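You operate a simulated robot arm through the tools that you are given. There is no shell and no other tool.

The job below is to be done with a simulated robot arm. You get a single attempt, and the scene is never put back.

Task
Put things in order on the top of the steel table. At the end: the teal probe stands on top of the clear red band jar; the grey five mm block is on the green seal box (marked "SEALS"); the red tip is on the silver steel tray; the red large no-go plug stands on top of the black top canister; whatever was shut is shut again. Leave all else as you found it, and nothing knocked over.

Only the result counts: the job must be done as asked and must still hold three seconds after the hand-in. Knocking over, shifting, dropping, spilling or breaking anything else fails it. A push-on lid holds only when it is set on centred and level and pressed home; a screw cap is set on level and turned clockwise until tight.

Robot
A 6-joint arm with a two-finger parallel gripper, fixed in place. Base frame: the origin is at the foot of the arm, x ahead of it, y to its left, z up; the work surface is at about z = 800. Units: mm, rad, N and s.
With the tool pointing down near the work surface it reaches from about 240 to 640 mm from the base axis. Its first joint turns from -1.152 to 1.152 rad. Payload 2.7 kg.
Tool frame: the origin (TCP) lies between the finger pads and is the grasp point; the fingertips stand 23 mm ahead of it; z points along the fingers, y is the line along which they close. The gripper opens to 94 mm. The fingers are 38 mm wide and 10 mm thick; the gripper's body (54 by 96 mm) begins 39 mm behind the TCP.
Orientation is told as [roll, pitch, yaw] about the base's x, y, z axes, in that order, counted from this pose: with the fingers straight down and closing along the base's y, the tool's x points along the base's -x, its y along +y and its z along -z.

Tools
- The arm moves only by the tool send_rows. Its argument "motion" is a list of rows, each an object (a shift or turn left out is 0, a gripper value left out holds the last) with "claw": the opening, from 0 (shut) to 1 (fully open); "translation": the shift along the tool's x, y, z in units of 30 mm (1.0 is 30 mm), a list of three; "delta_rot": the turn, a rotation vector about the tool's x, y, z in units of 5 degrees (1.0 is 5 degrees), a list of three. In form: [{"claw": claw, "translation": [tx, ty, tz], "delta_rot": [wx, wy, wz]}, ...]. A call has 1 to 20 rows; each row shifts and turns the commanded pose from where the row before left it, along the tool's axes as they then stand. A call with a number of a shift or a turn outside -1 to 1 is refused whole. Each row takes 0.2 s and may step no farther than 50 mm and 0.15 rad from the row before; otherwise, or with a gripper value out of range, the whole call is refused. A pose out of reach is approached as far as the arm can. The call stops where the force on the tool passes 40 N (or 10 N more than at its start, if that is more) or the arm is blocked; 0.2 s more then pass. The fingers move at their own pace (about 45 mm/s each) and stop on an object; they squeeze with about 38 N. The grip force told is the motor's: it shows also when the fingers shut on nothing. Time passes only in rows, and 0.2 s behind the last, so rows that do not move let the fingers close. It gives the time, the measured TCP pose, the force on the tool (base axes), the opening and the grip force at its end, in the units of the frame above (readings bear some noise), with the torque about the TCP (base axes, N m) and any sound that the robot's microphone picked up.
- Cameras (640 x 400 px; columns grow to the right, rows downward): "scene" is fixed at [67.2, -437.7, 1398.5]; the picture's right is [0.87, -0.50, 0.00], its down [-0.34, -0.59, -0.73] and it looks along [0.37, 0.63, -0.68] (base axes); focal length 324 px, centre (320, 200). "wrist" rides on the gripper at [86, 16, -75] in the tool frame; the picture's right is [-0.18, 0.98, 0.00], its down [-0.58, -0.11, -0.81] and it looks along [-0.79, -0.15, 0.59] (tool axes); focal length 243 px, centre (320, 200). There is no depth. A picture from a camera that has moved, and an enlarged one, comes with that camera's place and axes in the base frame and with its lens. The place of the scene camera against the robot may be out by one fixed shift of up to 18 mm in any direction.
- capture(camera): a new picture of that camera. It takes no simulated time.
- close_up(camera, box): a new picture of the part [left, top, right, bottom] of that camera's present view, enlarged. It takes no simulated time.
- sign_off(): hands the job in; it is judged then, once.

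Places have to be worked out from the pictures, the camera data and where the tool is seen. Open the gripper and draw the arm clear of the work before you hand the job in, unless the task says otherwise.

The tools are called after ">>>" by a JSON object that holds its "op" and its "data". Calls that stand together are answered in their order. send_rows: Moves the arm, as the interface text tells. Its arguments: {"type":"object","properties":{"motion":{"type":"array","items":{"type":"object","properties":{"claw":{"type":"number"},"translation":{"type":"array","items":{"type":"number"}},"delta_rot":{"type":"array","items":{"type":"number"}}}}}},"required":["motion"]} The other tools are called the same way: capture (camera) takes a picture; close_up (camera, box) takes an enlarged picture of a part of a camera's view; sign_off () hands the job in.

At the start:

```text
clock: 0.0
ee_pos: [314.4, 112.7, 1099.5]
tool_rot: [-0.001, 0.0, -0.001]
wrist_force: [-0.2, -1.0, -0.4]
ft_torque: [-0.01, 0.02, 0.01]
finger_gap: 94.1
gripper_force: 0.1
```

scene: 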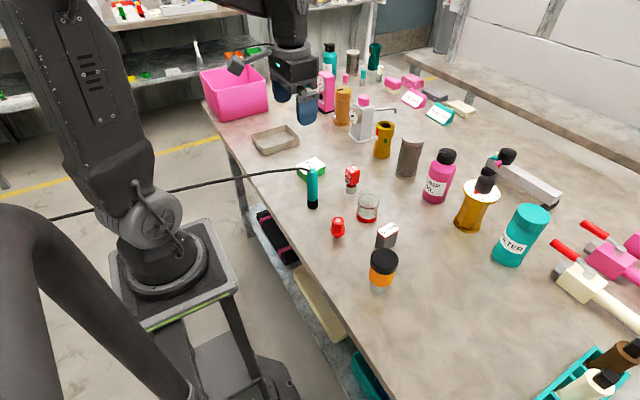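
wrist: 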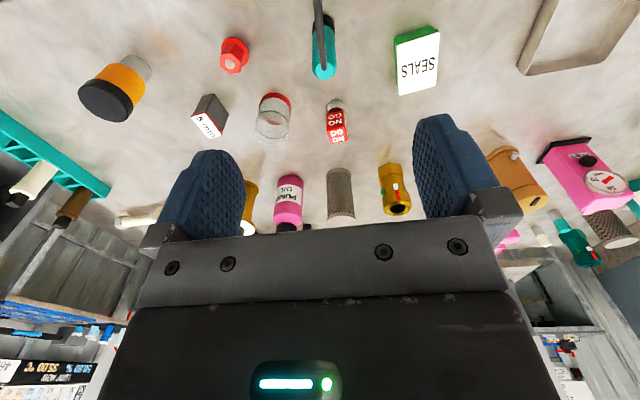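

I'll start by looking closer at the objects before moving anything.

>>> {"op": "close_up", "data": {"camera": "scene", "box": [240, 120, 440, 300]}}

>>> {"op": "close_up", "data": {"camera": "wrist", "box": [60, 0, 360, 190]}}

>>> {"op": "close_up", "data": {"camera": "wrist", "box": [300, 0, 640, 210]}}

```text
2.22 times, centred on (340, 210) of scene
camera zoom: at [67.2, -437.7, 1398.5], right [0.87, -0.5, 0.0], down [-0.34, -0.59, -0.73], along [0.37, 0.63, -0.68], focal length 721 px, centre (276, 178)
```

zoom: 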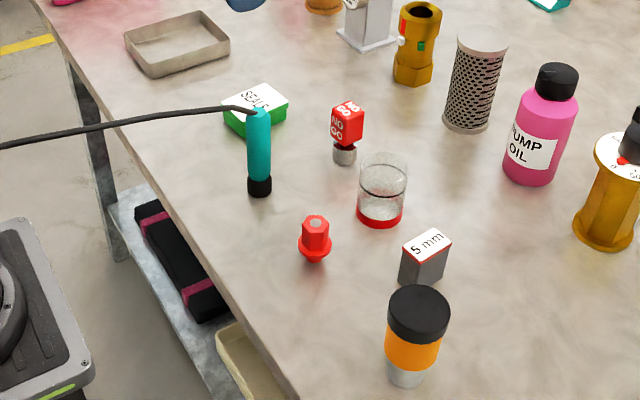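

```text
2.11 times, centred on (210, 95) of wrist
camera zoom: at [228.1, 128.2, 1174.9], right [0.18, 0.98, 0.0], down [0.58, -0.11, 0.81], along [0.79, -0.15, -0.59], focal length 511 px, centre (552, 421)
```

zoom: 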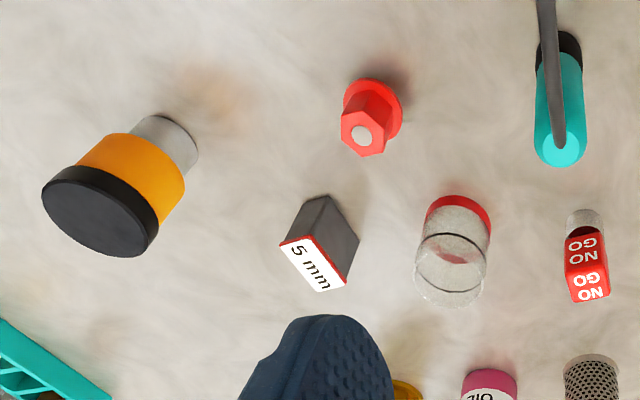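

```text
1.88 times, centred on (470, 105) of wrist
camera zoom: at [228.1, 128.2, 1174.9], right [0.18, 0.98, 0.0], down [0.58, -0.11, 0.81], along [0.79, -0.15, -0.59], focal length 457 px, centre (38, 379)
```

zoom: 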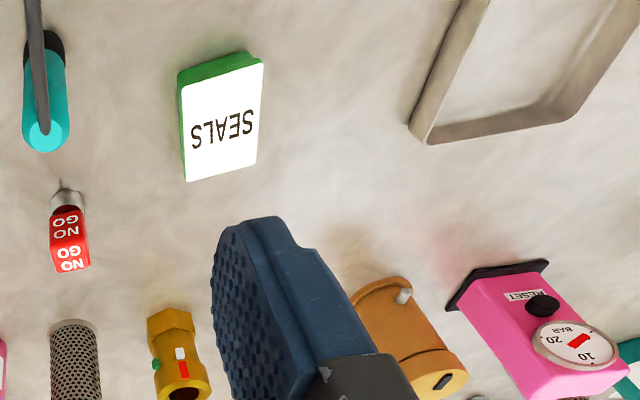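

The wrist view gives rough places: probe near (345,110) with a cable from its top toward the base, red tip (353,-17), jar (440,16), block (420,-85), plug (462,112), canister (360,-170), seals box (410,225), tray (415,445). I move the arm, staying high, to get a steeper second view.

>>> {"op": "send_rows", "data": {"motion": [{"claw": 1, "translation": [-0.9, -0.9, 0]}, {"translation": [-0.9, -0.9, 0]}, {"translation": [-0.9, -0.9, 0]}, {"translation": [0, 0, 0]}]}}

>>> {"op": "capture", "data": {"camera": "wrist"}}

>>> {"op": "capture", "data": {"camera": "scene"}}

```text
clock: 1.0
ee_pos: [395.4, 30.6, 1099.3]
tool_rot: [0.0, 0.0, 0.0]
wrist_force: [0.5, -1.0, -0.2]
ft_torque: [-0.02, -0.02, -0.02]
finger_gap: 93.9
gripper_force: 0.1
```

```text
taken
camera wrist: at [309.3, 46.5, 1174.7], right [0.18, 0.98, 0.0], down [0.58, -0.11, 0.81], along [0.79, -0.15, -0.59], focal length 243 px, centre (320, 200)
```

wrist: 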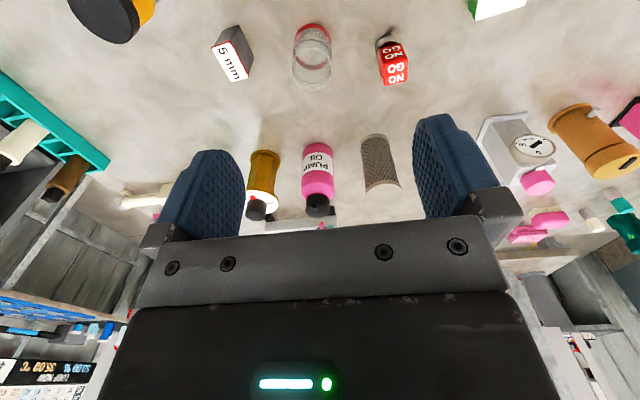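

```text
taken
```

scene: 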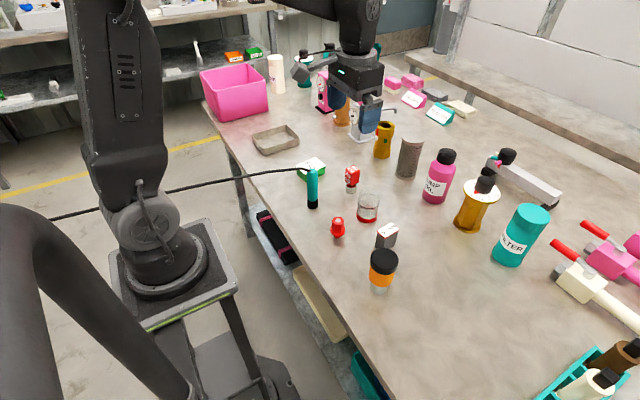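

Second view taken; I zoom in to examine the jar, block and plug.

>>> {"op": "close_up", "data": {"camera": "wrist", "box": [200, 0, 430, 120]}}

>>> {"op": "close_up", "data": {"camera": "scene", "box": [290, 150, 410, 300]}}

>>> {"op": "close_up", "data": {"camera": "scene", "box": [0, 120, 330, 260]}}

```text
2.78 times, centred on (315, 60) of wrist
camera zoom: at [309.3, 46.5, 1174.7], right [0.18, 0.98, 0.0], down [0.58, -0.11, 0.81], along [0.79, -0.15, -0.59], focal length 675 px, centre (334, 590)
```

zoom: 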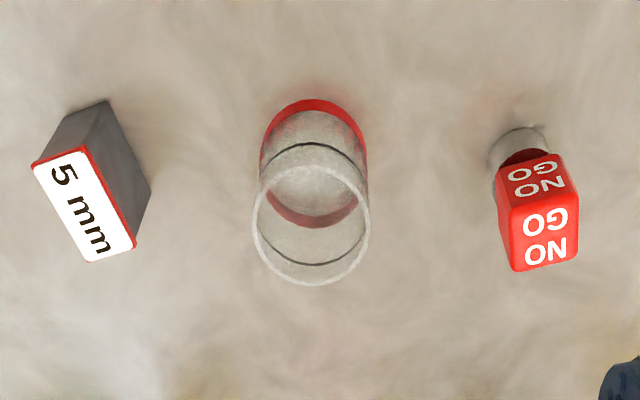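

```text
2.67 times, centred on (350, 225) of scene
camera zoom: at [67.2, -437.8, 1398.5], right [0.87, -0.5, 0.0], down [-0.34, -0.59, -0.73], along [0.37, 0.63, -0.68], focal length 865 px, centre (240, 133)
```

zoom: 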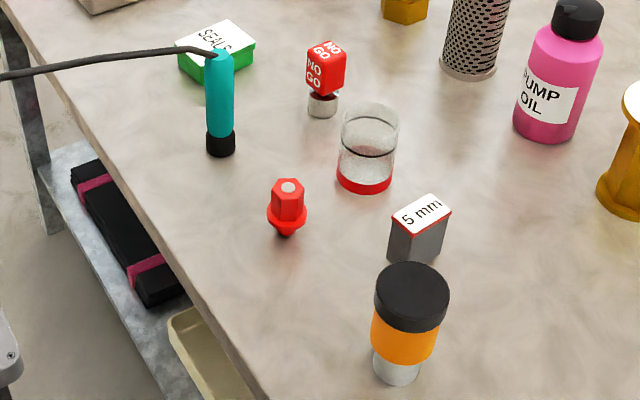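

```text
1.94 times, centred on (165, 190) of scene
camera zoom: at [67.2, -437.8, 1398.5], right [0.87, -0.5, 0.0], down [-0.34, -0.59, -0.73], along [0.37, 0.63, -0.68], focal length 629 px, centre (621, 219)
```

zoom: 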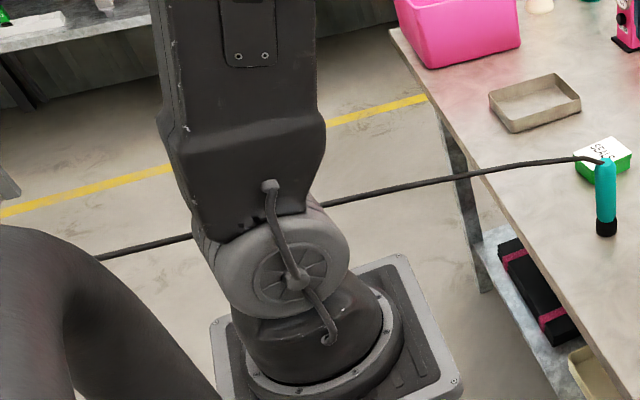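

The jar seems to be about 53 mm across, 66 mm tall at (452,10). I must know whether its top is closed, so I bring the camera closer above it (fingertips stay about 70 mm above it).

>>> {"op": "send_rows", "data": {"motion": [{"translation": [-0.377, -0.137, 0.928]}, {"translation": [-0.377, -0.137, 0.928]}, {"translation": [-0.377, -0.137, 0.928]}, {"translation": [-0.377, -0.137, 0.928]}, {"translation": [-0.377, -0.137, 0.928]}, {"translation": [0, 0, 0]}]}}

>>> {"op": "capture", "data": {"camera": "wrist"}}

>>> {"op": "close_up", "data": {"camera": "wrist", "box": [220, 0, 420, 125]}}

```text
clock: 2.4
ee_pos: [451.3, 10.6, 960.5]
tool_rot: [-0.001, -0.001, -0.001]
wrist_force: [-0.3, 0.9, 0.2]
ft_torque: [0.0, -0.01, 0.02]
finger_gap: 94.0
gripper_force: 0.0
```

```text
taken
camera wrist: at [365.3, 26.9, 1035.3], right [0.18, 0.98, 0.0], down [0.58, -0.11, 0.81], along [0.79, -0.15, -0.59], focal length 243 px, centre (320, 200)
```

wrist: 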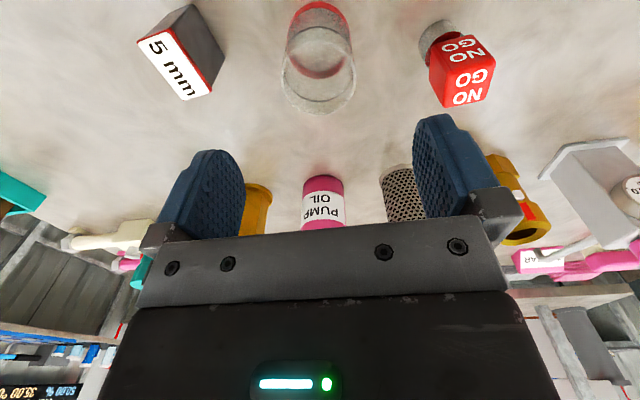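

```text
3.20 times, centred on (320, 62) of wrist
camera zoom: at [365.3, 26.9, 1035.3], right [0.18, 0.98, 0.0], down [0.58, -0.11, 0.81], along [0.79, -0.15, -0.59], focal length 776 px, centre (320, 640)
```

zoom: 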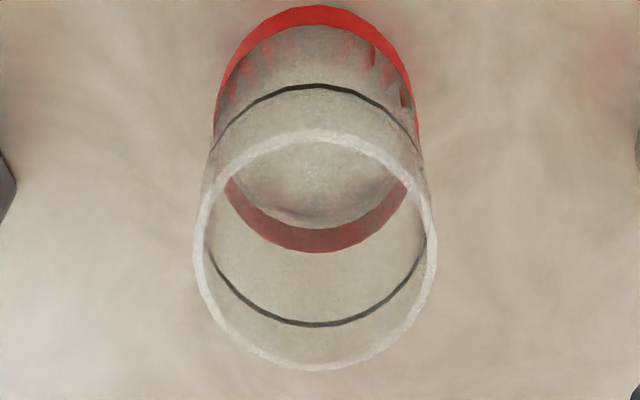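

The rim looks glassy and the top may be open or a clear lid; I zoom the scene camera onto the jar for a different angle.

>>> {"op": "close_up", "data": {"camera": "scene", "box": [344, 180, 392, 228]}}

>>> {"op": "close_up", "data": {"camera": "wrist", "box": [270, 30, 370, 125]}}

>>> {"op": "close_up", "data": {"camera": "wrist", "box": [120, 0, 240, 110]}}

>>> {"op": "close_up", "data": {"camera": "wrist", "box": [400, 0, 520, 120]}}

```text
8.33 times, centred on (368, 204) of scene
camera zoom: at [67.2, -437.7, 1398.5], right [0.87, -0.5, 0.0], down [-0.34, -0.59, -0.73], along [0.37, 0.63, -0.68], focal length 2703 px, centre (-80, 167)
```

zoom: 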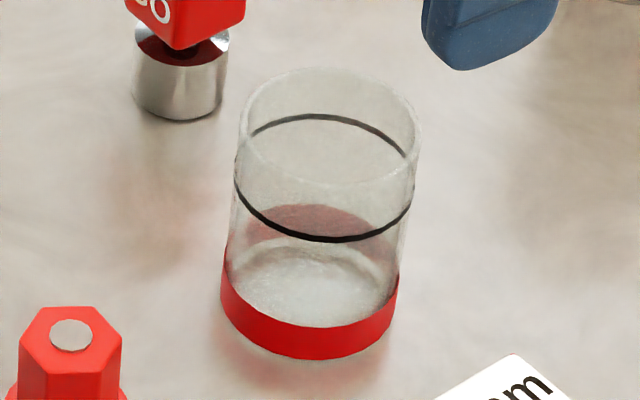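

```text
4.21 times, centred on (320, 78) of wrist
camera zoom: at [365.3, 26.9, 1035.3], right [0.18, 0.98, 0.0], down [0.58, -0.11, 0.81], along [0.79, -0.15, -0.59], focal length 1022 px, centre (320, 716)
```

zoom: 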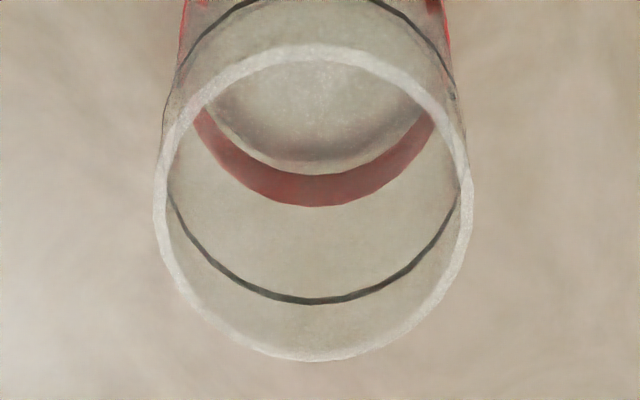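

```text
3.64 times, centred on (180, 55) of wrist
camera zoom: at [365.3, 26.9, 1035.3], right [0.18, 0.98, 0.0], down [0.58, -0.11, 0.81], along [0.79, -0.15, -0.59], focal length 882 px, centre (829, 727)
```

zoom: 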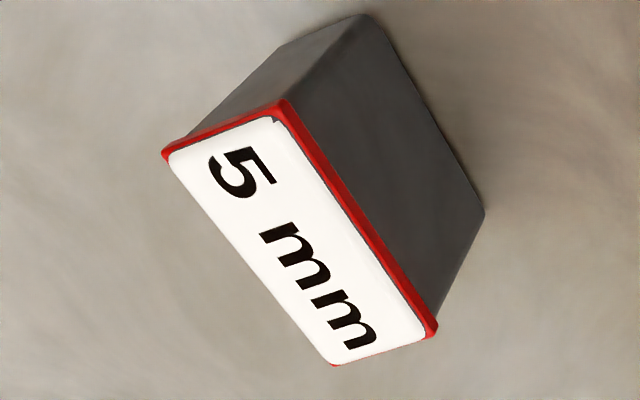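

```text
3.33 times, centred on (460, 60) of wrist
camera zoom: at [365.3, 26.9, 1035.3], right [0.18, 0.98, 0.0], down [0.58, -0.11, 0.81], along [0.79, -0.15, -0.59], focal length 809 px, centre (-147, 667)
```

zoom: 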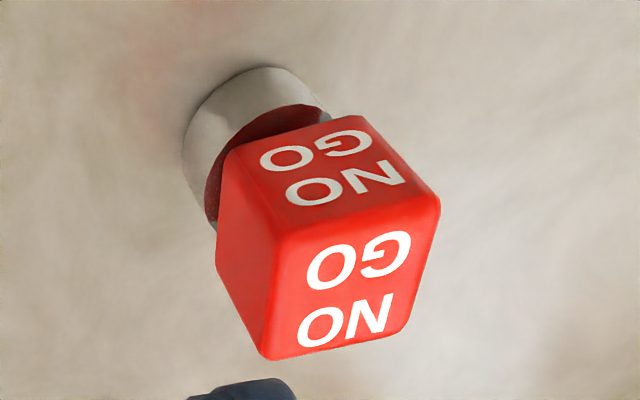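

The jar appears as a clear cylinder with a mid ring; I zoom hard on the rim to see if there is a lid face.

>>> {"op": "close_up", "data": {"camera": "wrist", "box": [300, 90, 340, 118]}}

>>> {"op": "close_up", "data": {"camera": "wrist", "box": [300, 30, 360, 70]}}

>>> {"op": "close_up", "data": {"camera": "scene", "box": [356, 186, 380, 202]}}

```text
14.29 times, centred on (320, 104) of wrist
camera zoom: at [365.3, 26.9, 1035.3], right [0.18, 0.98, 0.0], down [0.58, -0.11, 0.81], along [0.79, -0.15, -0.59], focal length 3466 px, centre (320, 1571)
```

zoom: 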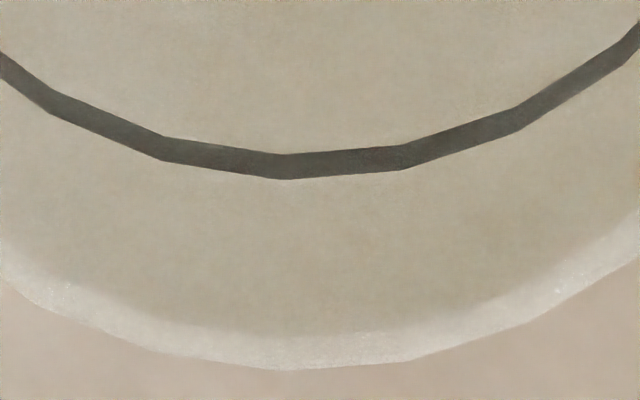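

```text
10.00 times, centred on (330, 50) of wrist
camera zoom: at [365.3, 26.9, 1035.3], right [0.18, 0.98, 0.0], down [0.58, -0.11, 0.81], along [0.79, -0.15, -0.59], focal length 2426 px, centre (220, 1700)
```

zoom: 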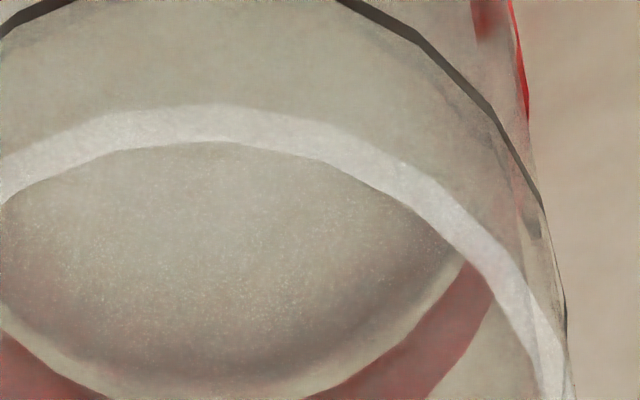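

```text
16.00 times, centred on (368, 194) of scene
camera zoom: at [67.2, -437.7, 1398.5], right [0.87, -0.5, 0.0], down [-0.34, -0.59, -0.73], along [0.37, 0.63, -0.68], focal length 5190 px, centre (-448, 296)
```

zoom: 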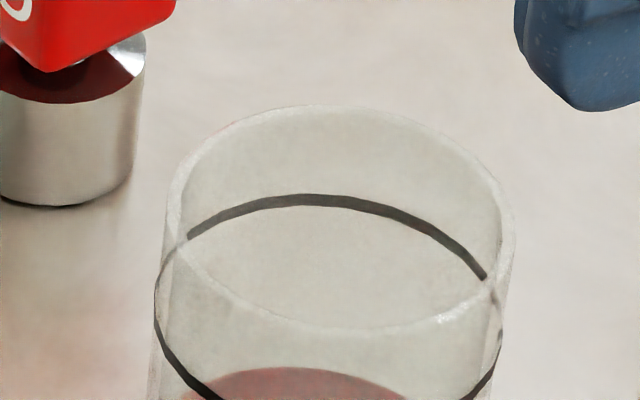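

The jar looks like a clear cup; I'll verify its top by contact when lowering the probe there. The block is about 44x25x51 at (432,-91), yaw ≈ 5°, the plug about (468,111) with top near z 877. Next I look at the canister from above.

>>> {"op": "send_rows", "data": {"motion": [{"translation": [0, 0, -1]}, {"translation": [0.5, -1.0, -0.3]}, {"translation": [0.5, -1.0, -0.3]}, {"translation": [0.5, -1.0, -0.3]}, {"translation": [0.5, -1.0, -0.3]}, {"translation": [0.5, -1.0, 0]}, {"translation": [0.5, -1.0, 0]}, {"translation": [0, 0, 0]}]}}

>>> {"op": "capture", "data": {"camera": "wrist"}}

>>> {"op": "close_up", "data": {"camera": "wrist", "box": [220, 0, 460, 150]}}

```text
clock: 4.2
ee_pos: [360.6, -169.1, 1025.3]
tool_rot: [0.0, 0.0, 0.0]
wrist_force: [-0.3, -0.8, 0.5]
ft_torque: [0.03, 0.02, 0.01]
finger_gap: 93.7
gripper_force: 0.1
```

```text
taken
camera wrist: at [274.7, -153.0, 1101.5], right [0.18, 0.98, 0.0], down [0.58, -0.11, 0.81], along [0.79, -0.15, -0.59], focal length 243 px, centre (320, 200)
```

wrist: 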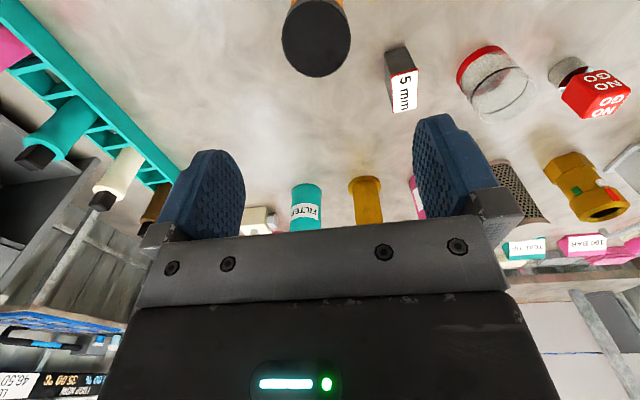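

```text
2.67 times, centred on (340, 75) of wrist
camera zoom: at [274.7, -153.0, 1101.5], right [0.18, 0.98, 0.0], down [0.58, -0.11, 0.81], along [0.79, -0.15, -0.59], focal length 647 px, centre (267, 533)
```

zoom: 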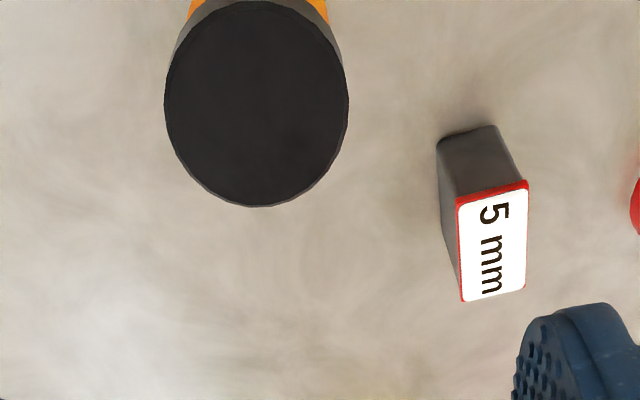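

The canister lid is ~53 mm across, centred near (350,-170), top ~z 892; the block's centre is (431,-89), top z≈855, yaw ≈6°. Now I fly high across to view the SEALS box and the tray.

>>> {"op": "send_rows", "data": {"motion": [{"translation": [0, 0.5, -1]}, {"translation": [-0.1, 1, -0.2]}, {"translation": [-0.1, 1, 0]}, {"translation": [-0.1, 1, 0]}, {"translation": [-0.1, 1, 0]}, {"translation": [-0.1, 1, 0]}, {"translation": [-0.1, 1, 0]}, {"translation": [-0.1, 1, 0]}, {"translation": [-0.1, 1, 0]}, {"translation": [-0.1, 1, 0]}, {"translation": [-0.1, 1, 0]}, {"translation": [-0.1, 1, 0]}, {"translation": [-0.1, 1, 0]}, {"translation": [-0.1, 0.6, 0]}, {"translation": [0, 0, 0]}]}}

>>> {"op": "capture", "data": {"camera": "wrist"}}

>>> {"op": "close_up", "data": {"camera": "wrist", "box": [220, 0, 460, 150]}}

>>> {"op": "capture", "data": {"camera": "scene"}}

```text
clock: 7.4
ee_pos: [401.9, 224.4, 1063.4]
tool_rot: [0.0, 0.001, 0.001]
wrist_force: [-0.2, 0.5, 0.1]
ft_torque: [0.03, -0.02, -0.01]
finger_gap: 94.0
gripper_force: 0.1
```

```text
taken
camera wrist: at [315.0, 240.5, 1138.1], right [0.18, 0.98, 0.0], down [0.58, -0.11, 0.81], along [0.79, -0.15, -0.59], focal length 243 px, centre (320, 200)
```

wrist: 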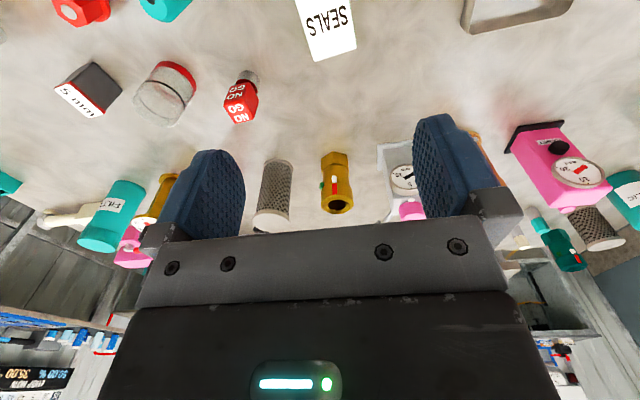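

```text
2.67 times, centred on (340, 75) of wrist
camera zoom: at [315.0, 240.5, 1138.1], right [0.18, 0.98, 0.0], down [0.58, -0.11, 0.81], along [0.79, -0.15, -0.59], focal length 647 px, centre (267, 533)
```

zoom: 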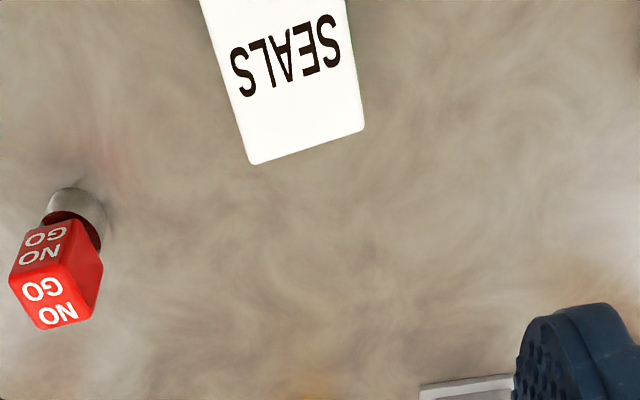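

```text
taken
```

scene: 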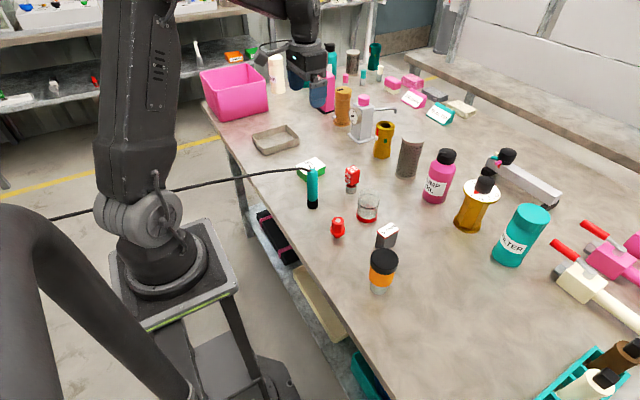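

I need to back up to see the whole box top, so I move back 75 mm in x.

>>> {"op": "send_rows", "data": {"motion": [{"translation": [0.85, 0, 0]}, {"translation": [0.85, 0, 0]}, {"translation": [0.8, 0, 0]}, {"translation": [0, 0, 0]}]}}

>>> {"op": "capture", "data": {"camera": "wrist"}}

>>> {"op": "close_up", "data": {"camera": "wrist", "box": [220, 0, 460, 150]}}

>>> {"op": "close_up", "data": {"camera": "wrist", "box": [0, 0, 240, 150]}}

>>> {"op": "close_up", "data": {"camera": "wrist", "box": [400, 0, 640, 150]}}

```text
clock: 8.4
ee_pos: [326.4, 222.8, 1062.6]
tool_rot: [0.001, 0.0, 0.001]
wrist_force: [-0.5, 0.2, -0.4]
ft_torque: [-0.02, -0.03, -0.02]
finger_gap: 93.9
gripper_force: 0.1
```

```text
taken
camera wrist: at [239.2, 239.6, 1138.1], right [0.18, 0.98, 0.0], down [0.58, -0.11, 0.81], along [0.79, -0.15, -0.59], focal length 243 px, centre (320, 200)
```

wrist: 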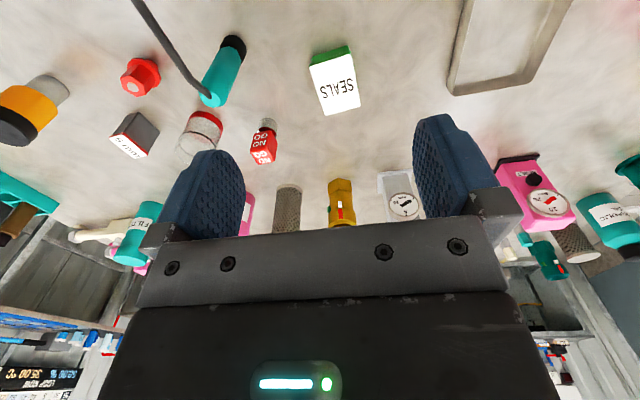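

```text
2.67 times, centred on (340, 75) of wrist
camera zoom: at [239.2, 239.6, 1138.1], right [0.18, 0.98, 0.0], down [0.58, -0.11, 0.81], along [0.79, -0.15, -0.59], focal length 647 px, centre (267, 533)
```

zoom: 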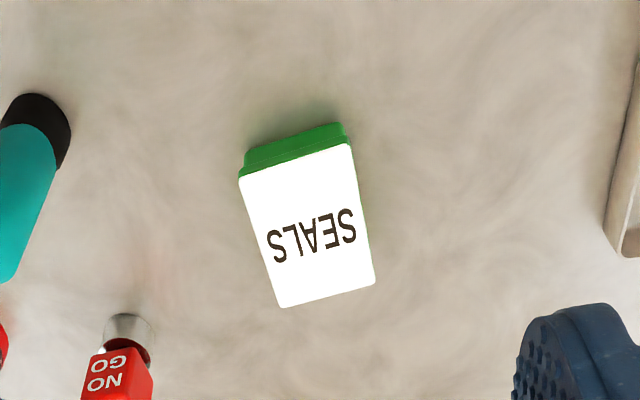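

```text
2.67 times, centred on (120, 75) of wrist
camera zoom: at [239.2, 239.6, 1138.1], right [0.18, 0.98, 0.0], down [0.58, -0.11, 0.81], along [0.79, -0.15, -0.59], focal length 647 px, centre (853, 533)
```

zoom: 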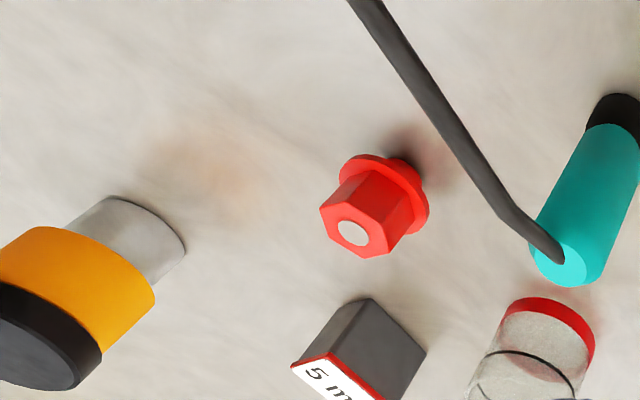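

```text
2.67 times, centred on (520, 75) of wrist
camera zoom: at [239.2, 239.6, 1138.1], right [0.18, 0.98, 0.0], down [0.58, -0.11, 0.81], along [0.79, -0.15, -0.59], focal length 647 px, centre (-213, 533)
```

zoom: 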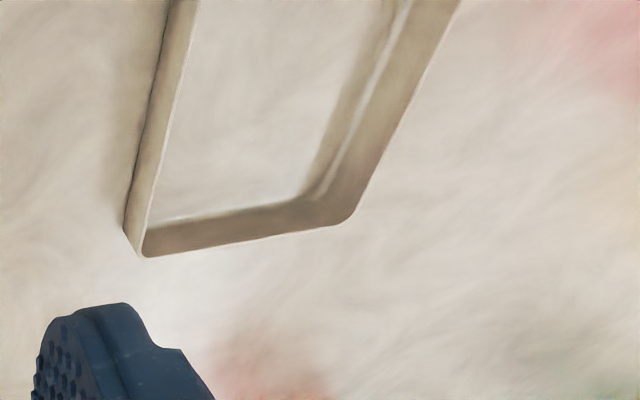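

The SEALS box top is at z≈831 centred (411,231), yaw ≈6°; the tray's rim spans y≈388–487, far edge x≈458; the red tip is about (350,-10) with top z≈857. I now go over the block, turn to yaw +6° and look again before grasping.

>>> {"op": "send_rows", "data": {"motion": [{"translation": [-0.29, -0.866, 0]}, {"translation": [-0.29, -0.866, 0]}, {"translation": [-0.29, -0.866, 0]}, {"translation": [-0.29, -0.866, 0]}, {"translation": [-0.29, -0.866, 0]}, {"translation": [-0.29, -0.866, 0]}, {"translation": [-0.29, -0.866, 0]}, {"translation": [-0.29, -0.866, 0]}, {"translation": [-0.29, -0.866, 0]}, {"translation": [-0.29, -0.866, 0.7]}, {"translation": [-0.29, -0.866, 0.7]}, {"translation": [-0.29, -0.866, 0.7]}, {"translation": [0, 0, 0.8], "delta_rot": [0, 0, -0.6]}, {"translation": [0, 0, 0.8], "delta_rot": [0, 0, -0.6]}, {"translation": [0, 0, 0]}]}}

>>> {"op": "capture", "data": {"camera": "wrist"}}

>>> {"op": "close_up", "data": {"camera": "wrist", "box": [240, 0, 400, 120]}}

```text
clock: 11.6
ee_pos: [429.7, -88.7, 951.1]
tool_rot: [0.0, 0.0, 0.107]
wrist_force: [0.1, -0.3, -0.3]
ft_torque: [0.01, 0.01, 0.04]
finger_gap: 94.0
gripper_force: 0.1
```

```text
taken
camera wrist: at [341.8, -81.4, 1026.0], right [0.08, 1.0, 0.0], down [0.59, -0.05, 0.81], along [0.8, -0.06, -0.59], focal length 243 px, centre (320, 200)
```

wrist: 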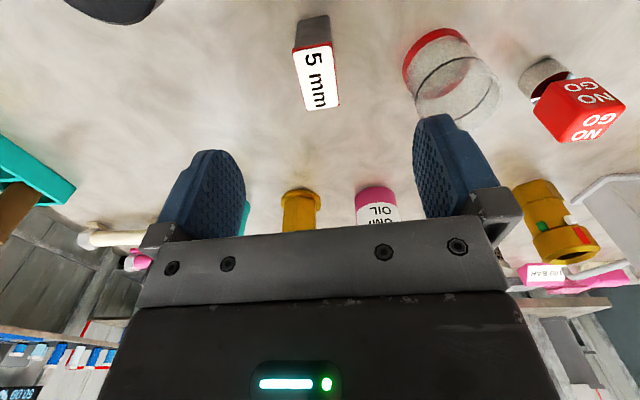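

```text
3.33 times, centred on (320, 60) of wrist
camera zoom: at [341.8, -81.4, 1026.0], right [0.08, 1.0, 0.0], down [0.59, -0.05, 0.81], along [0.8, -0.06, -0.59], focal length 809 px, centre (320, 667)
```

zoom: 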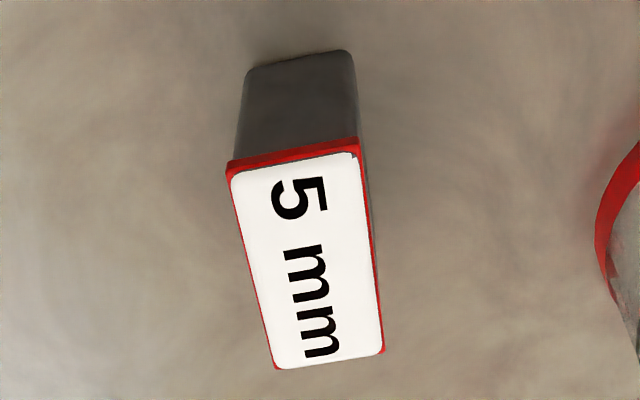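

The block's top centre is at (431.3,-89.5), yaw 5.7°, matching the gripper's yaw. I descend to TCP z≈835 and close on its narrow side.

>>> {"op": "send_rows", "data": {"motion": [{"translation": [-0.05, -0.03, 0.775]}, {"translation": [0, 0, 0.775]}, {"translation": [0, 0, 0.775]}, {"translation": [0, 0, 0.775]}, {"translation": [0, 0, 0.775]}, {"translation": [0, 0, 0]}]}}

>>> {"op": "capture", "data": {"camera": "wrist"}}

```text
clock: 13.0
ee_pos: [432.3, -89.2, 835.3]
tool_rot: [0.001, 0.0, 0.105]
wrist_force: [0.1, 0.0, -0.2]
ft_torque: [-0.02, -0.04, -0.01]
finger_gap: 93.8
gripper_force: 0.0
```

```text
taken
camera wrist: at [344.2, -82.1, 910.7], right [0.08, 1.0, 0.0], down [0.59, -0.05, 0.81], along [0.8, -0.06, -0.59], focal length 243 px, centre (320, 200)
```

wrist: 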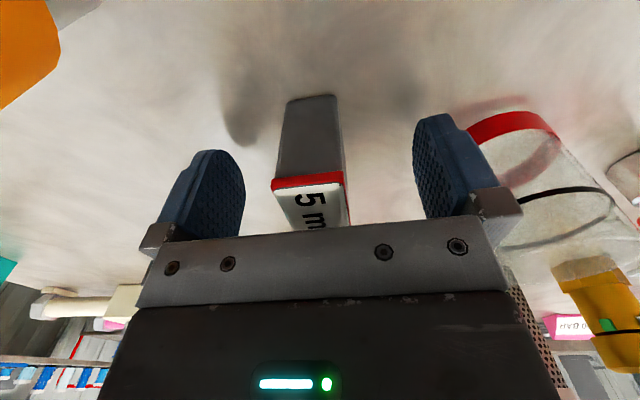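

The block stands between the fingers with clearance to the jar; I close the gripper.

>>> {"op": "send_rows", "data": {"motion": [{"claw": 0.2}, {"claw": 0.1}, {"claw": 0.1}, {"claw": 0.1}, {"claw": 0.1}, {"claw": 0.1}]}}

```text
clock: 14.4
ee_pos: [431.9, -89.2, 835.9]
tool_rot: [-0.001, 0.001, 0.104]
wrist_force: [0.0, 0.3, 0.8]
ft_torque: [0.0, 0.02, 0.0]
finger_gap: 25.6
gripper_force: 37.7
```

Gripped at 25.6 mm width with 38 N. I lift straight up to z≈1050.

>>> {"op": "send_rows", "data": {"motion": [{"claw": 0.1, "translation": [0, 0, -0.4]}, {"translation": [0, 0, -0.8]}, {"translation": [0, 0, -1]}, {"translation": [0, 0, -1]}, {"translation": [0, 0, -1]}, {"translation": [0, 0, -1]}, {"translation": [0, 0, -1]}, {"translation": [0, 0, -0.9]}, {"translation": [0, 0, 0]}]}}

>>> {"op": "capture", "data": {"camera": "wrist"}}

```text
clock: 16.4
ee_pos: [432.4, -89.1, 1049.4]
tool_rot: [-0.001, 0.002, 0.103]
wrist_force: [0.7, -0.1, 0.7]
ft_torque: [0.01, 0.03, -0.02]
finger_gap: 9.4
gripper_force: 0.1
```

```text
taken
camera wrist: at [344.7, -81.8, 1124.0], right [0.08, 1.0, 0.0], down [0.59, -0.05, 0.81], along [0.8, -0.06, -0.59], focal length 243 px, centre (320, 200)
```

wrist: 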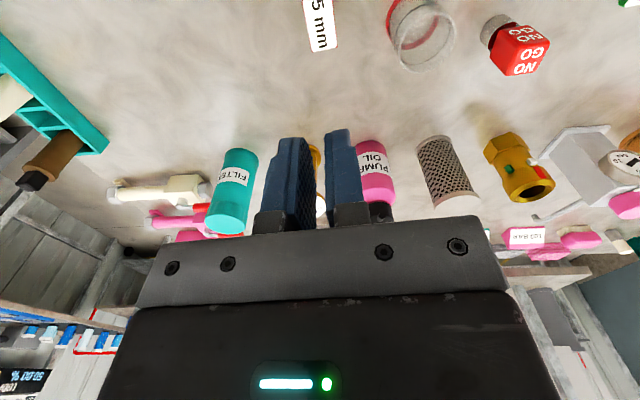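

The gripper came up empty (gap 9.4 mm): the block slipped out. I check how it stands now.

>>> {"op": "close_up", "data": {"camera": "wrist", "box": [270, 0, 390, 80]}}

>>> {"op": "close_up", "data": {"camera": "scene", "box": [350, 200, 430, 270]}}

>>> {"op": "capture", "data": {"camera": "scene"}}

```text
5.00 times, centred on (330, 40) of wrist
camera zoom: at [344.7, -81.8, 1124.0], right [0.08, 1.0, 0.0], down [0.59, -0.05, 0.81], along [0.8, -0.06, -0.59], focal length 1213 px, centre (270, 1000)
```

zoom: 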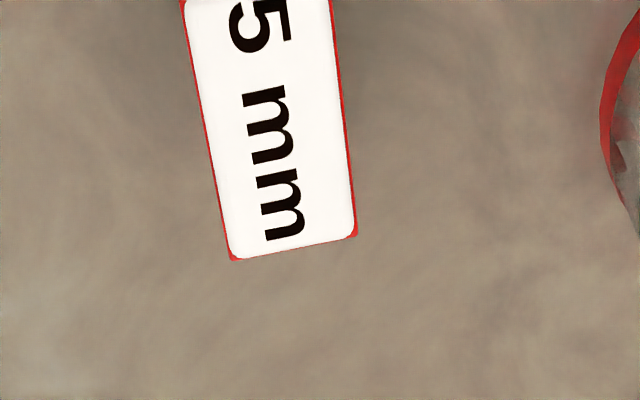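

```text
5.71 times, centred on (390, 235) of scene
camera zoom: at [67.2, -437.7, 1398.5], right [0.87, -0.5, 0.0], down [-0.34, -0.59, -0.73], along [0.37, 0.63, -0.68], focal length 1854 px, centre (-80, 0)
```

zoom: 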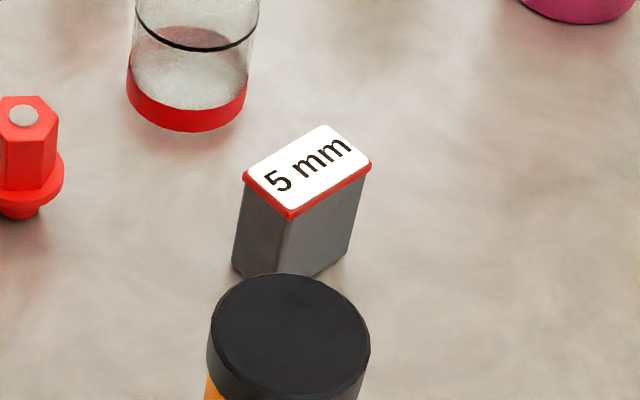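

```text
taken
```

scene: 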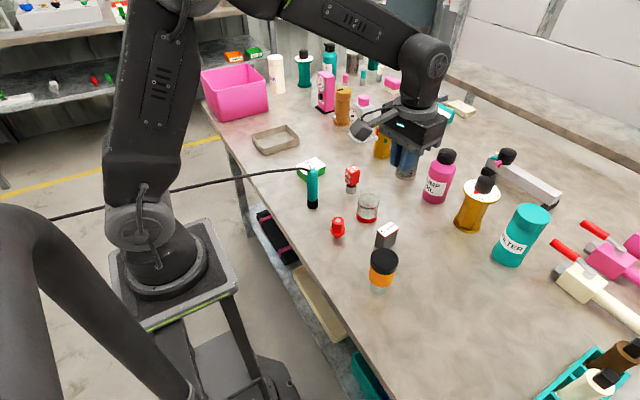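

The block is still upright at its place. I reopen, go down again a bit deeper (z≈829), and this time will lift in tiny steps while reading the force.

>>> {"op": "send_rows", "data": {"motion": [{"claw": 0.7, "translation": [0, 0, 0.8]}, {"translation": [0, 0, 0.8]}, {"translation": [0, 0, 0.9]}, {"translation": [0, 0, 0.9]}, {"translation": [0, 0, 0.8]}, {"translation": [0, 0, 0.8]}, {"translation": [0, 0, 0.8]}, {"translation": [0, 0, 0.8]}, {"translation": [0, 0, 0.75]}, {"translation": [0, 0, 0]}, {"claw": 0.0}, {"claw": 0.0}, {"claw": 0.0}, {"claw": 0.0}, {"claw": 0.0}, {"claw": 0.0}]}}

>>> {"op": "capture", "data": {"camera": "wrist"}}

```text
clock: 19.8
ee_pos: [431.1, -89.3, 829.7]
tool_rot: [0.0, 0.001, 0.105]
wrist_force: [-0.2, -0.1, 0.0]
ft_torque: [0.03, -0.01, -0.02]
finger_gap: 25.7
gripper_force: 37.1
```

```text
taken
camera wrist: at [343.8, -82.4, 903.3], right [0.08, 1.0, 0.0], down [0.59, -0.05, 0.81], along [0.8, -0.06, -0.59], focal length 243 px, centre (320, 200)
```

wrist: 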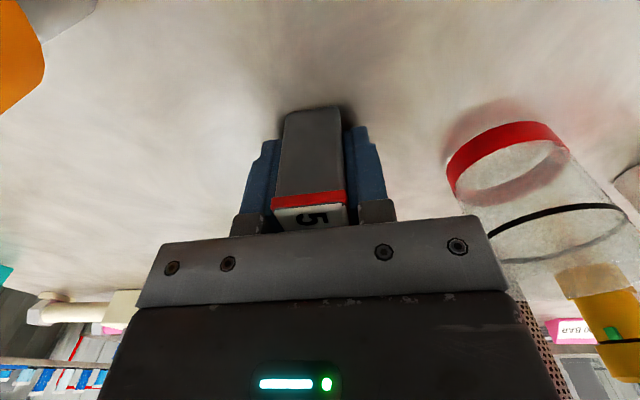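

Firmly closed at 25.7 mm. I lift just a few millimetres slowly and read the force.

>>> {"op": "send_rows", "data": {"motion": [{"claw": 0.0, "translation": [0, 0, -0.05]}, {"translation": [0, 0, -0.05]}, {"translation": [0, 0, -0.05]}, {"translation": [0, 0, 0]}]}}

>>> {"op": "capture", "data": {"camera": "wrist"}}

```text
clock: 20.8
ee_pos: [431.3, -88.4, 832.4]
tool_rot: [-0.001, -0.001, 0.104]
wrist_force: [-0.2, -0.8, -1.6]
ft_torque: [0.01, 0.02, 0.0]
finger_gap: 25.4
gripper_force: 38.2
```

```text
taken
camera wrist: at [344.1, -82.0, 907.8], right [0.08, 1.0, 0.0], down [0.59, -0.05, 0.81], along [0.8, -0.06, -0.59], focal length 243 px, centre (320, 200)
```

wrist: 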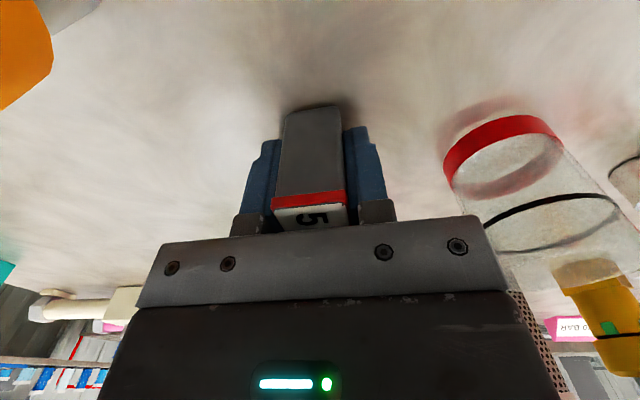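

The block seems to follow and weighs little (~1.6 N). I continue slowly upward.

>>> {"op": "send_rows", "data": {"motion": [{"translation": [0, 0, -0.1]}, {"translation": [0, 0, -0.1]}, {"translation": [0, 0, -0.1]}, {"translation": [0, 0, -0.1]}, {"translation": [0, 0, 0]}]}}

>>> {"op": "capture", "data": {"camera": "wrist"}}

>>> {"op": "close_up", "data": {"camera": "scene", "box": [350, 180, 450, 270]}}

```text
clock: 22.0
ee_pos: [431.7, -88.9, 843.4]
tool_rot: [-0.001, 0.0, 0.104]
wrist_force: [0.1, 0.0, -1.1]
ft_torque: [0.01, 0.02, 0.03]
finger_gap: 25.8
gripper_force: 37.9
```

```text
taken
camera wrist: at [344.4, -82.2, 919.8], right [0.08, 1.0, 0.0], down [0.59, -0.05, 0.81], along [0.8, -0.06, -0.59], focal length 243 px, centre (320, 200)
```

wrist: 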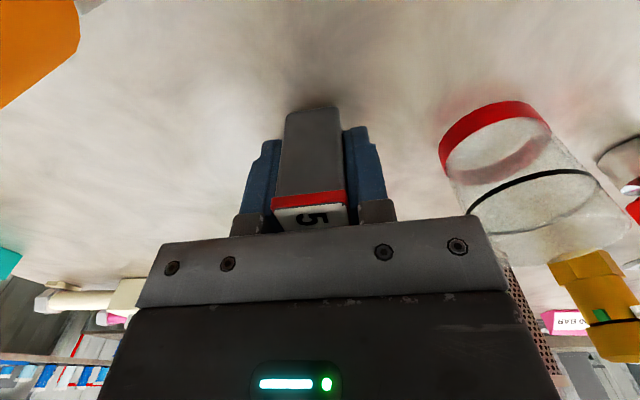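

```text
4.44 times, centred on (400, 225) of scene
camera zoom: at [67.2, -437.7, 1398.5], right [0.87, -0.5, 0.0], down [-0.34, -0.59, -0.73], along [0.37, 0.63, -0.68], focal length 1442 px, centre (-36, 89)
```

zoom: 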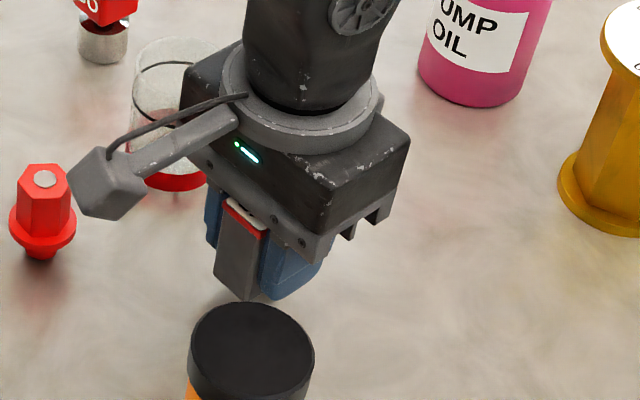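

The block is now off the table in the grip. I keep lifting at moderate speed and check the gap.

>>> {"op": "send_rows", "data": {"motion": [{"translation": [0, 0, -0.2]}, {"translation": [0, 0, -0.3]}, {"translation": [0, 0, -0.4]}, {"translation": [0, 0, -0.4]}, {"translation": [0, 0, -0.4]}, {"translation": [0, 0, -0.4]}, {"translation": [0, 0, -0.4]}, {"translation": [0, 0, -0.4]}, {"translation": [0, 0, -0.3]}, {"translation": [0, 0, -0.2]}, {"translation": [0, 0, 0]}]}}

>>> {"op": "capture", "data": {"camera": "wrist"}}

```text
clock: 24.4
ee_pos: [433.0, -87.8, 946.4]
tool_rot: [-0.001, 0.001, 0.106]
wrist_force: [0.0, -0.2, -0.8]
ft_torque: [0.03, 0.02, 0.01]
finger_gap: 25.6
gripper_force: 38.4
```

```text
taken
camera wrist: at [344.6, -81.9, 1022.4], right [0.08, 1.0, 0.0], down [0.59, -0.05, 0.81], along [0.8, -0.06, -0.59], focal length 243 px, centre (320, 200)
```

wrist: 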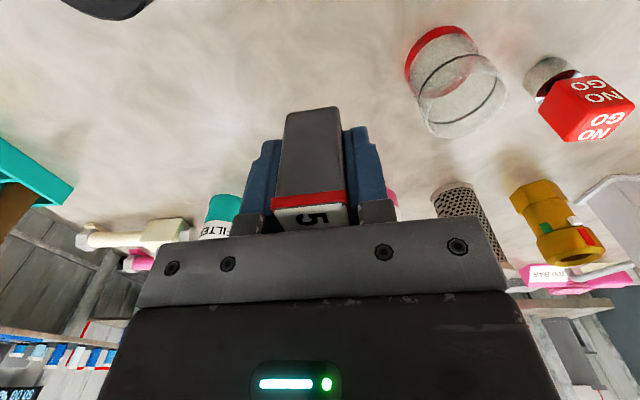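

Held well. I lift to z≈1000 and carry the block over to the SEALS box at moderate speed.

>>> {"op": "send_rows", "data": {"motion": [{"translation": [0, 0, -0.4]}, {"translation": [0, 0, -0.7]}, {"translation": [-0.01, 0.3, -0.7]}, {"translation": [-0.03, 0.6, 0]}, {"translation": [-0.03, 0.8, 0]}, {"translation": [-0.03, 0.8, 0]}, {"translation": [-0.03, 0.8, 0]}, {"translation": [-0.03, 0.8, 0]}, {"translation": [-0.03, 0.8, 0]}, {"translation": [-0.03, 0.8, 0]}, {"translation": [-0.03, 0.8, 0]}, {"translation": [-0.03, 0.8, 0]}, {"translation": [-0.03, 0.8, 0]}, {"translation": [-0.03, 0.8, 0]}, {"translation": [-0.03, 0.8, 0]}, {"translation": [-0.03, 0.6, 0]}, {"translation": [-0.02, 0.36, 0]}, {"translation": [0, 0, 0]}]}}

>>> {"op": "capture", "data": {"camera": "wrist"}}

>>> {"op": "capture", "data": {"camera": "scene"}}

```text
clock: 28.2
ee_pos: [410.1, 230.9, 1000.2]
tool_rot: [0.0, 0.0, 0.104]
wrist_force: [0.5, 0.6, -1.1]
ft_torque: [0.01, -0.02, -0.03]
finger_gap: 25.6
gripper_force: 38.0
```

```text
taken
camera wrist: at [323.5, 237.4, 1075.8], right [0.08, 1.0, 0.0], down [0.59, -0.05, 0.81], along [0.8, -0.06, -0.59], focal length 243 px, centre (320, 200)
```

wrist: 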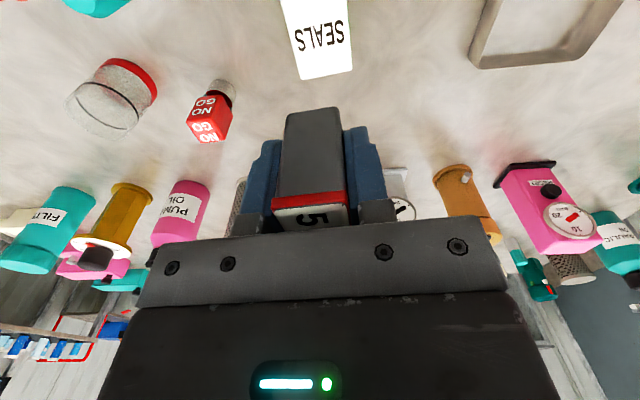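

```text
taken
```

scene: 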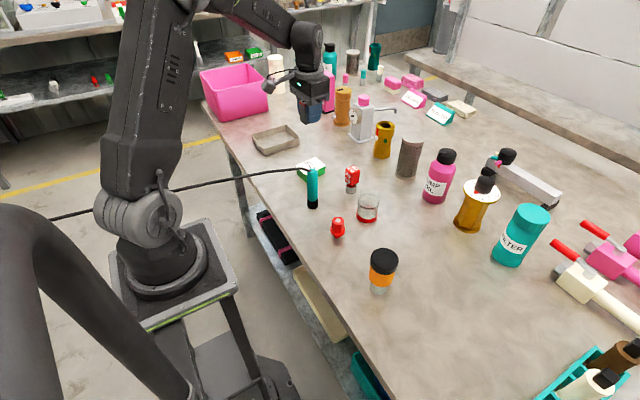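

Block is over the box centre (TCP 410,231). I descend to just above the box top.

>>> {"op": "send_rows", "data": {"motion": [{"translation": [0, 0, 0.4]}, {"translation": [0, 0, 0.6]}, {"translation": [0, 0, 0.7]}, {"translation": [0, 0, 0.7]}, {"translation": [0, 0, 0.7]}, {"translation": [0, 0, 0.6]}, {"translation": [0, 0, 0.4]}, {"translation": [0, 0, 0.3]}, {"translation": [0, 0, 0]}]}}

>>> {"op": "capture", "data": {"camera": "wrist"}}

>>> {"op": "close_up", "data": {"camera": "scene", "box": [270, 120, 370, 200]}}

```text
clock: 30.2
ee_pos: [411.0, 229.4, 867.9]
tool_rot: [0.0, -0.001, 0.105]
wrist_force: [0.3, 0.5, -1.5]
ft_torque: [-0.01, -0.01, 0.02]
finger_gap: 25.5
gripper_force: 37.6
```

```text
taken
camera wrist: at [323.5, 236.9, 943.6], right [0.08, 1.0, 0.0], down [0.59, -0.05, 0.81], along [0.8, -0.06, -0.59], focal length 243 px, centre (320, 200)
```

wrist: 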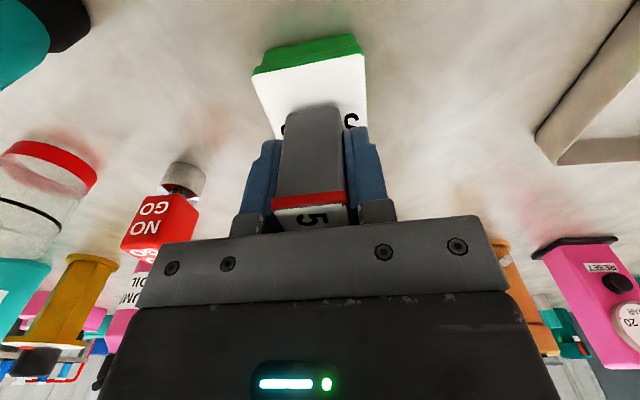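

```text
5.00 times, centred on (320, 160) of scene
camera zoom: at [67.2, -437.7, 1398.5], right [0.87, -0.5, 0.0], down [-0.34, -0.59, -0.73], along [0.37, 0.63, -0.68], focal length 1622 px, centre (320, 400)
```

zoom: 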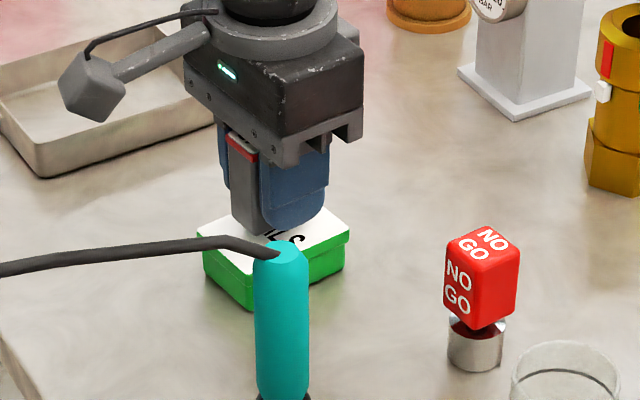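

The block hangs centred about 6 mm above the lid. I lower it in 1–1.5 mm steps watching the force.

>>> {"op": "send_rows", "data": {"motion": [{"translation": [0, 0, 0.05]}, {"translation": [0, 0, 0.05]}, {"translation": [0, 0, 0.05]}, {"translation": [0, 0, 0.04]}, {"translation": [0, 0, 0]}]}}

```text
clock: 31.4
ee_pos: [411.2, 229.9, 863.9]
tool_rot: [0.0, 0.002, 0.104]
wrist_force: [0.6, 0.6, -0.7]
ft_torque: [0.0, 0.01, 0.01]
finger_gap: 25.5
gripper_force: 37.5
```

>>> {"op": "send_rows", "data": {"motion": [{"translation": [0, 0, 0.03]}, {"translation": [0, 0, 0.03]}, {"translation": [0, 0, 0]}]}}

```text
clock: 32.2
ee_pos: [410.3, 229.9, 860.7]
tool_rot: [0.0, 0.0, 0.106]
wrist_force: [0.3, 0.4, -0.3]
ft_torque: [0.05, 0.02, -0.04]
finger_gap: 25.4
gripper_force: 37.7
```

Force still shows no clear contact (z 860.7); I go down a bit more.

>>> {"op": "send_rows", "data": {"motion": [{"translation": [0, 0, 0.03]}, {"translation": [0, 0, 0.03]}, {"translation": [0, 0, 0]}]}}

>>> {"op": "close_up", "data": {"camera": "scene", "box": [290, 130, 350, 190]}}

```text
clock: 33.0
ee_pos: [410.2, 229.5, 858.4]
tool_rot: [0.0, -0.001, 0.106]
wrist_force: [-0.4, -0.2, -1.1]
ft_torque: [-0.02, 0.02, 0.0]
finger_gap: 25.4
gripper_force: 37.9
```

```text
6.67 times, centred on (320, 160) of scene
camera zoom: at [67.2, -437.7, 1398.5], right [0.87, -0.5, 0.0], down [-0.34, -0.59, -0.73], along [0.37, 0.63, -0.68], focal length 2162 px, centre (320, 467)
```

zoom: 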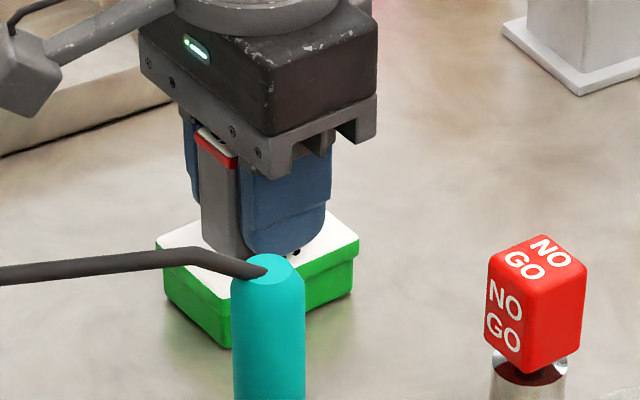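

Not yet in contact (force still shows the hanging weight). I continue in 1 mm steps.

>>> {"op": "send_rows", "data": {"motion": [{"translation": [0, 0, 0.03]}, {"translation": [0, 0, 0.03]}, {"translation": [0, 0, 0]}]}}

```text
clock: 33.8
ee_pos: [411.2, 230.5, 857.5]
tool_rot: [0.0, 0.0, 0.105]
wrist_force: [-1.2, -1.3, 7.0]
ft_torque: [-0.07, 0.11, 0.04]
finger_gap: 25.6
gripper_force: 38.0
```

Contact: 7 N upward at z≈857.5, so the block rests on the box. I open the gripper in place and then rise.

>>> {"op": "send_rows", "data": {"motion": [{"claw": 0.33, "translation": [0, 0, -0.01]}, {"claw": 0.4}, {"claw": 0.5}, {"claw": 0.5}, {"translation": [0, 0, 0]}]}}

>>> {"op": "capture", "data": {"camera": "wrist"}}

```text
clock: 35.0
ee_pos: [410.8, 230.8, 857.4]
tool_rot: [0.002, 0.001, 0.105]
wrist_force: [0.0, -0.4, 0.2]
ft_torque: [-0.01, 0.01, -0.02]
finger_gap: 47.1
gripper_force: 0.1
```

```text
taken
camera wrist: at [323.3, 237.1, 933.3], right [0.08, 1.0, 0.0], down [0.59, -0.05, 0.81], along [0.8, -0.06, -0.59], focal length 243 px, centre (320, 200)
```

wrist: 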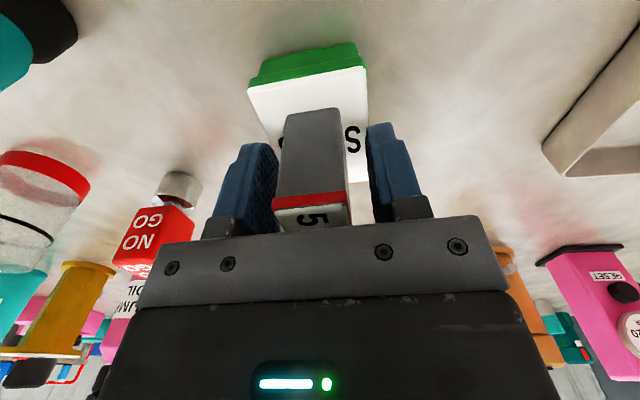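

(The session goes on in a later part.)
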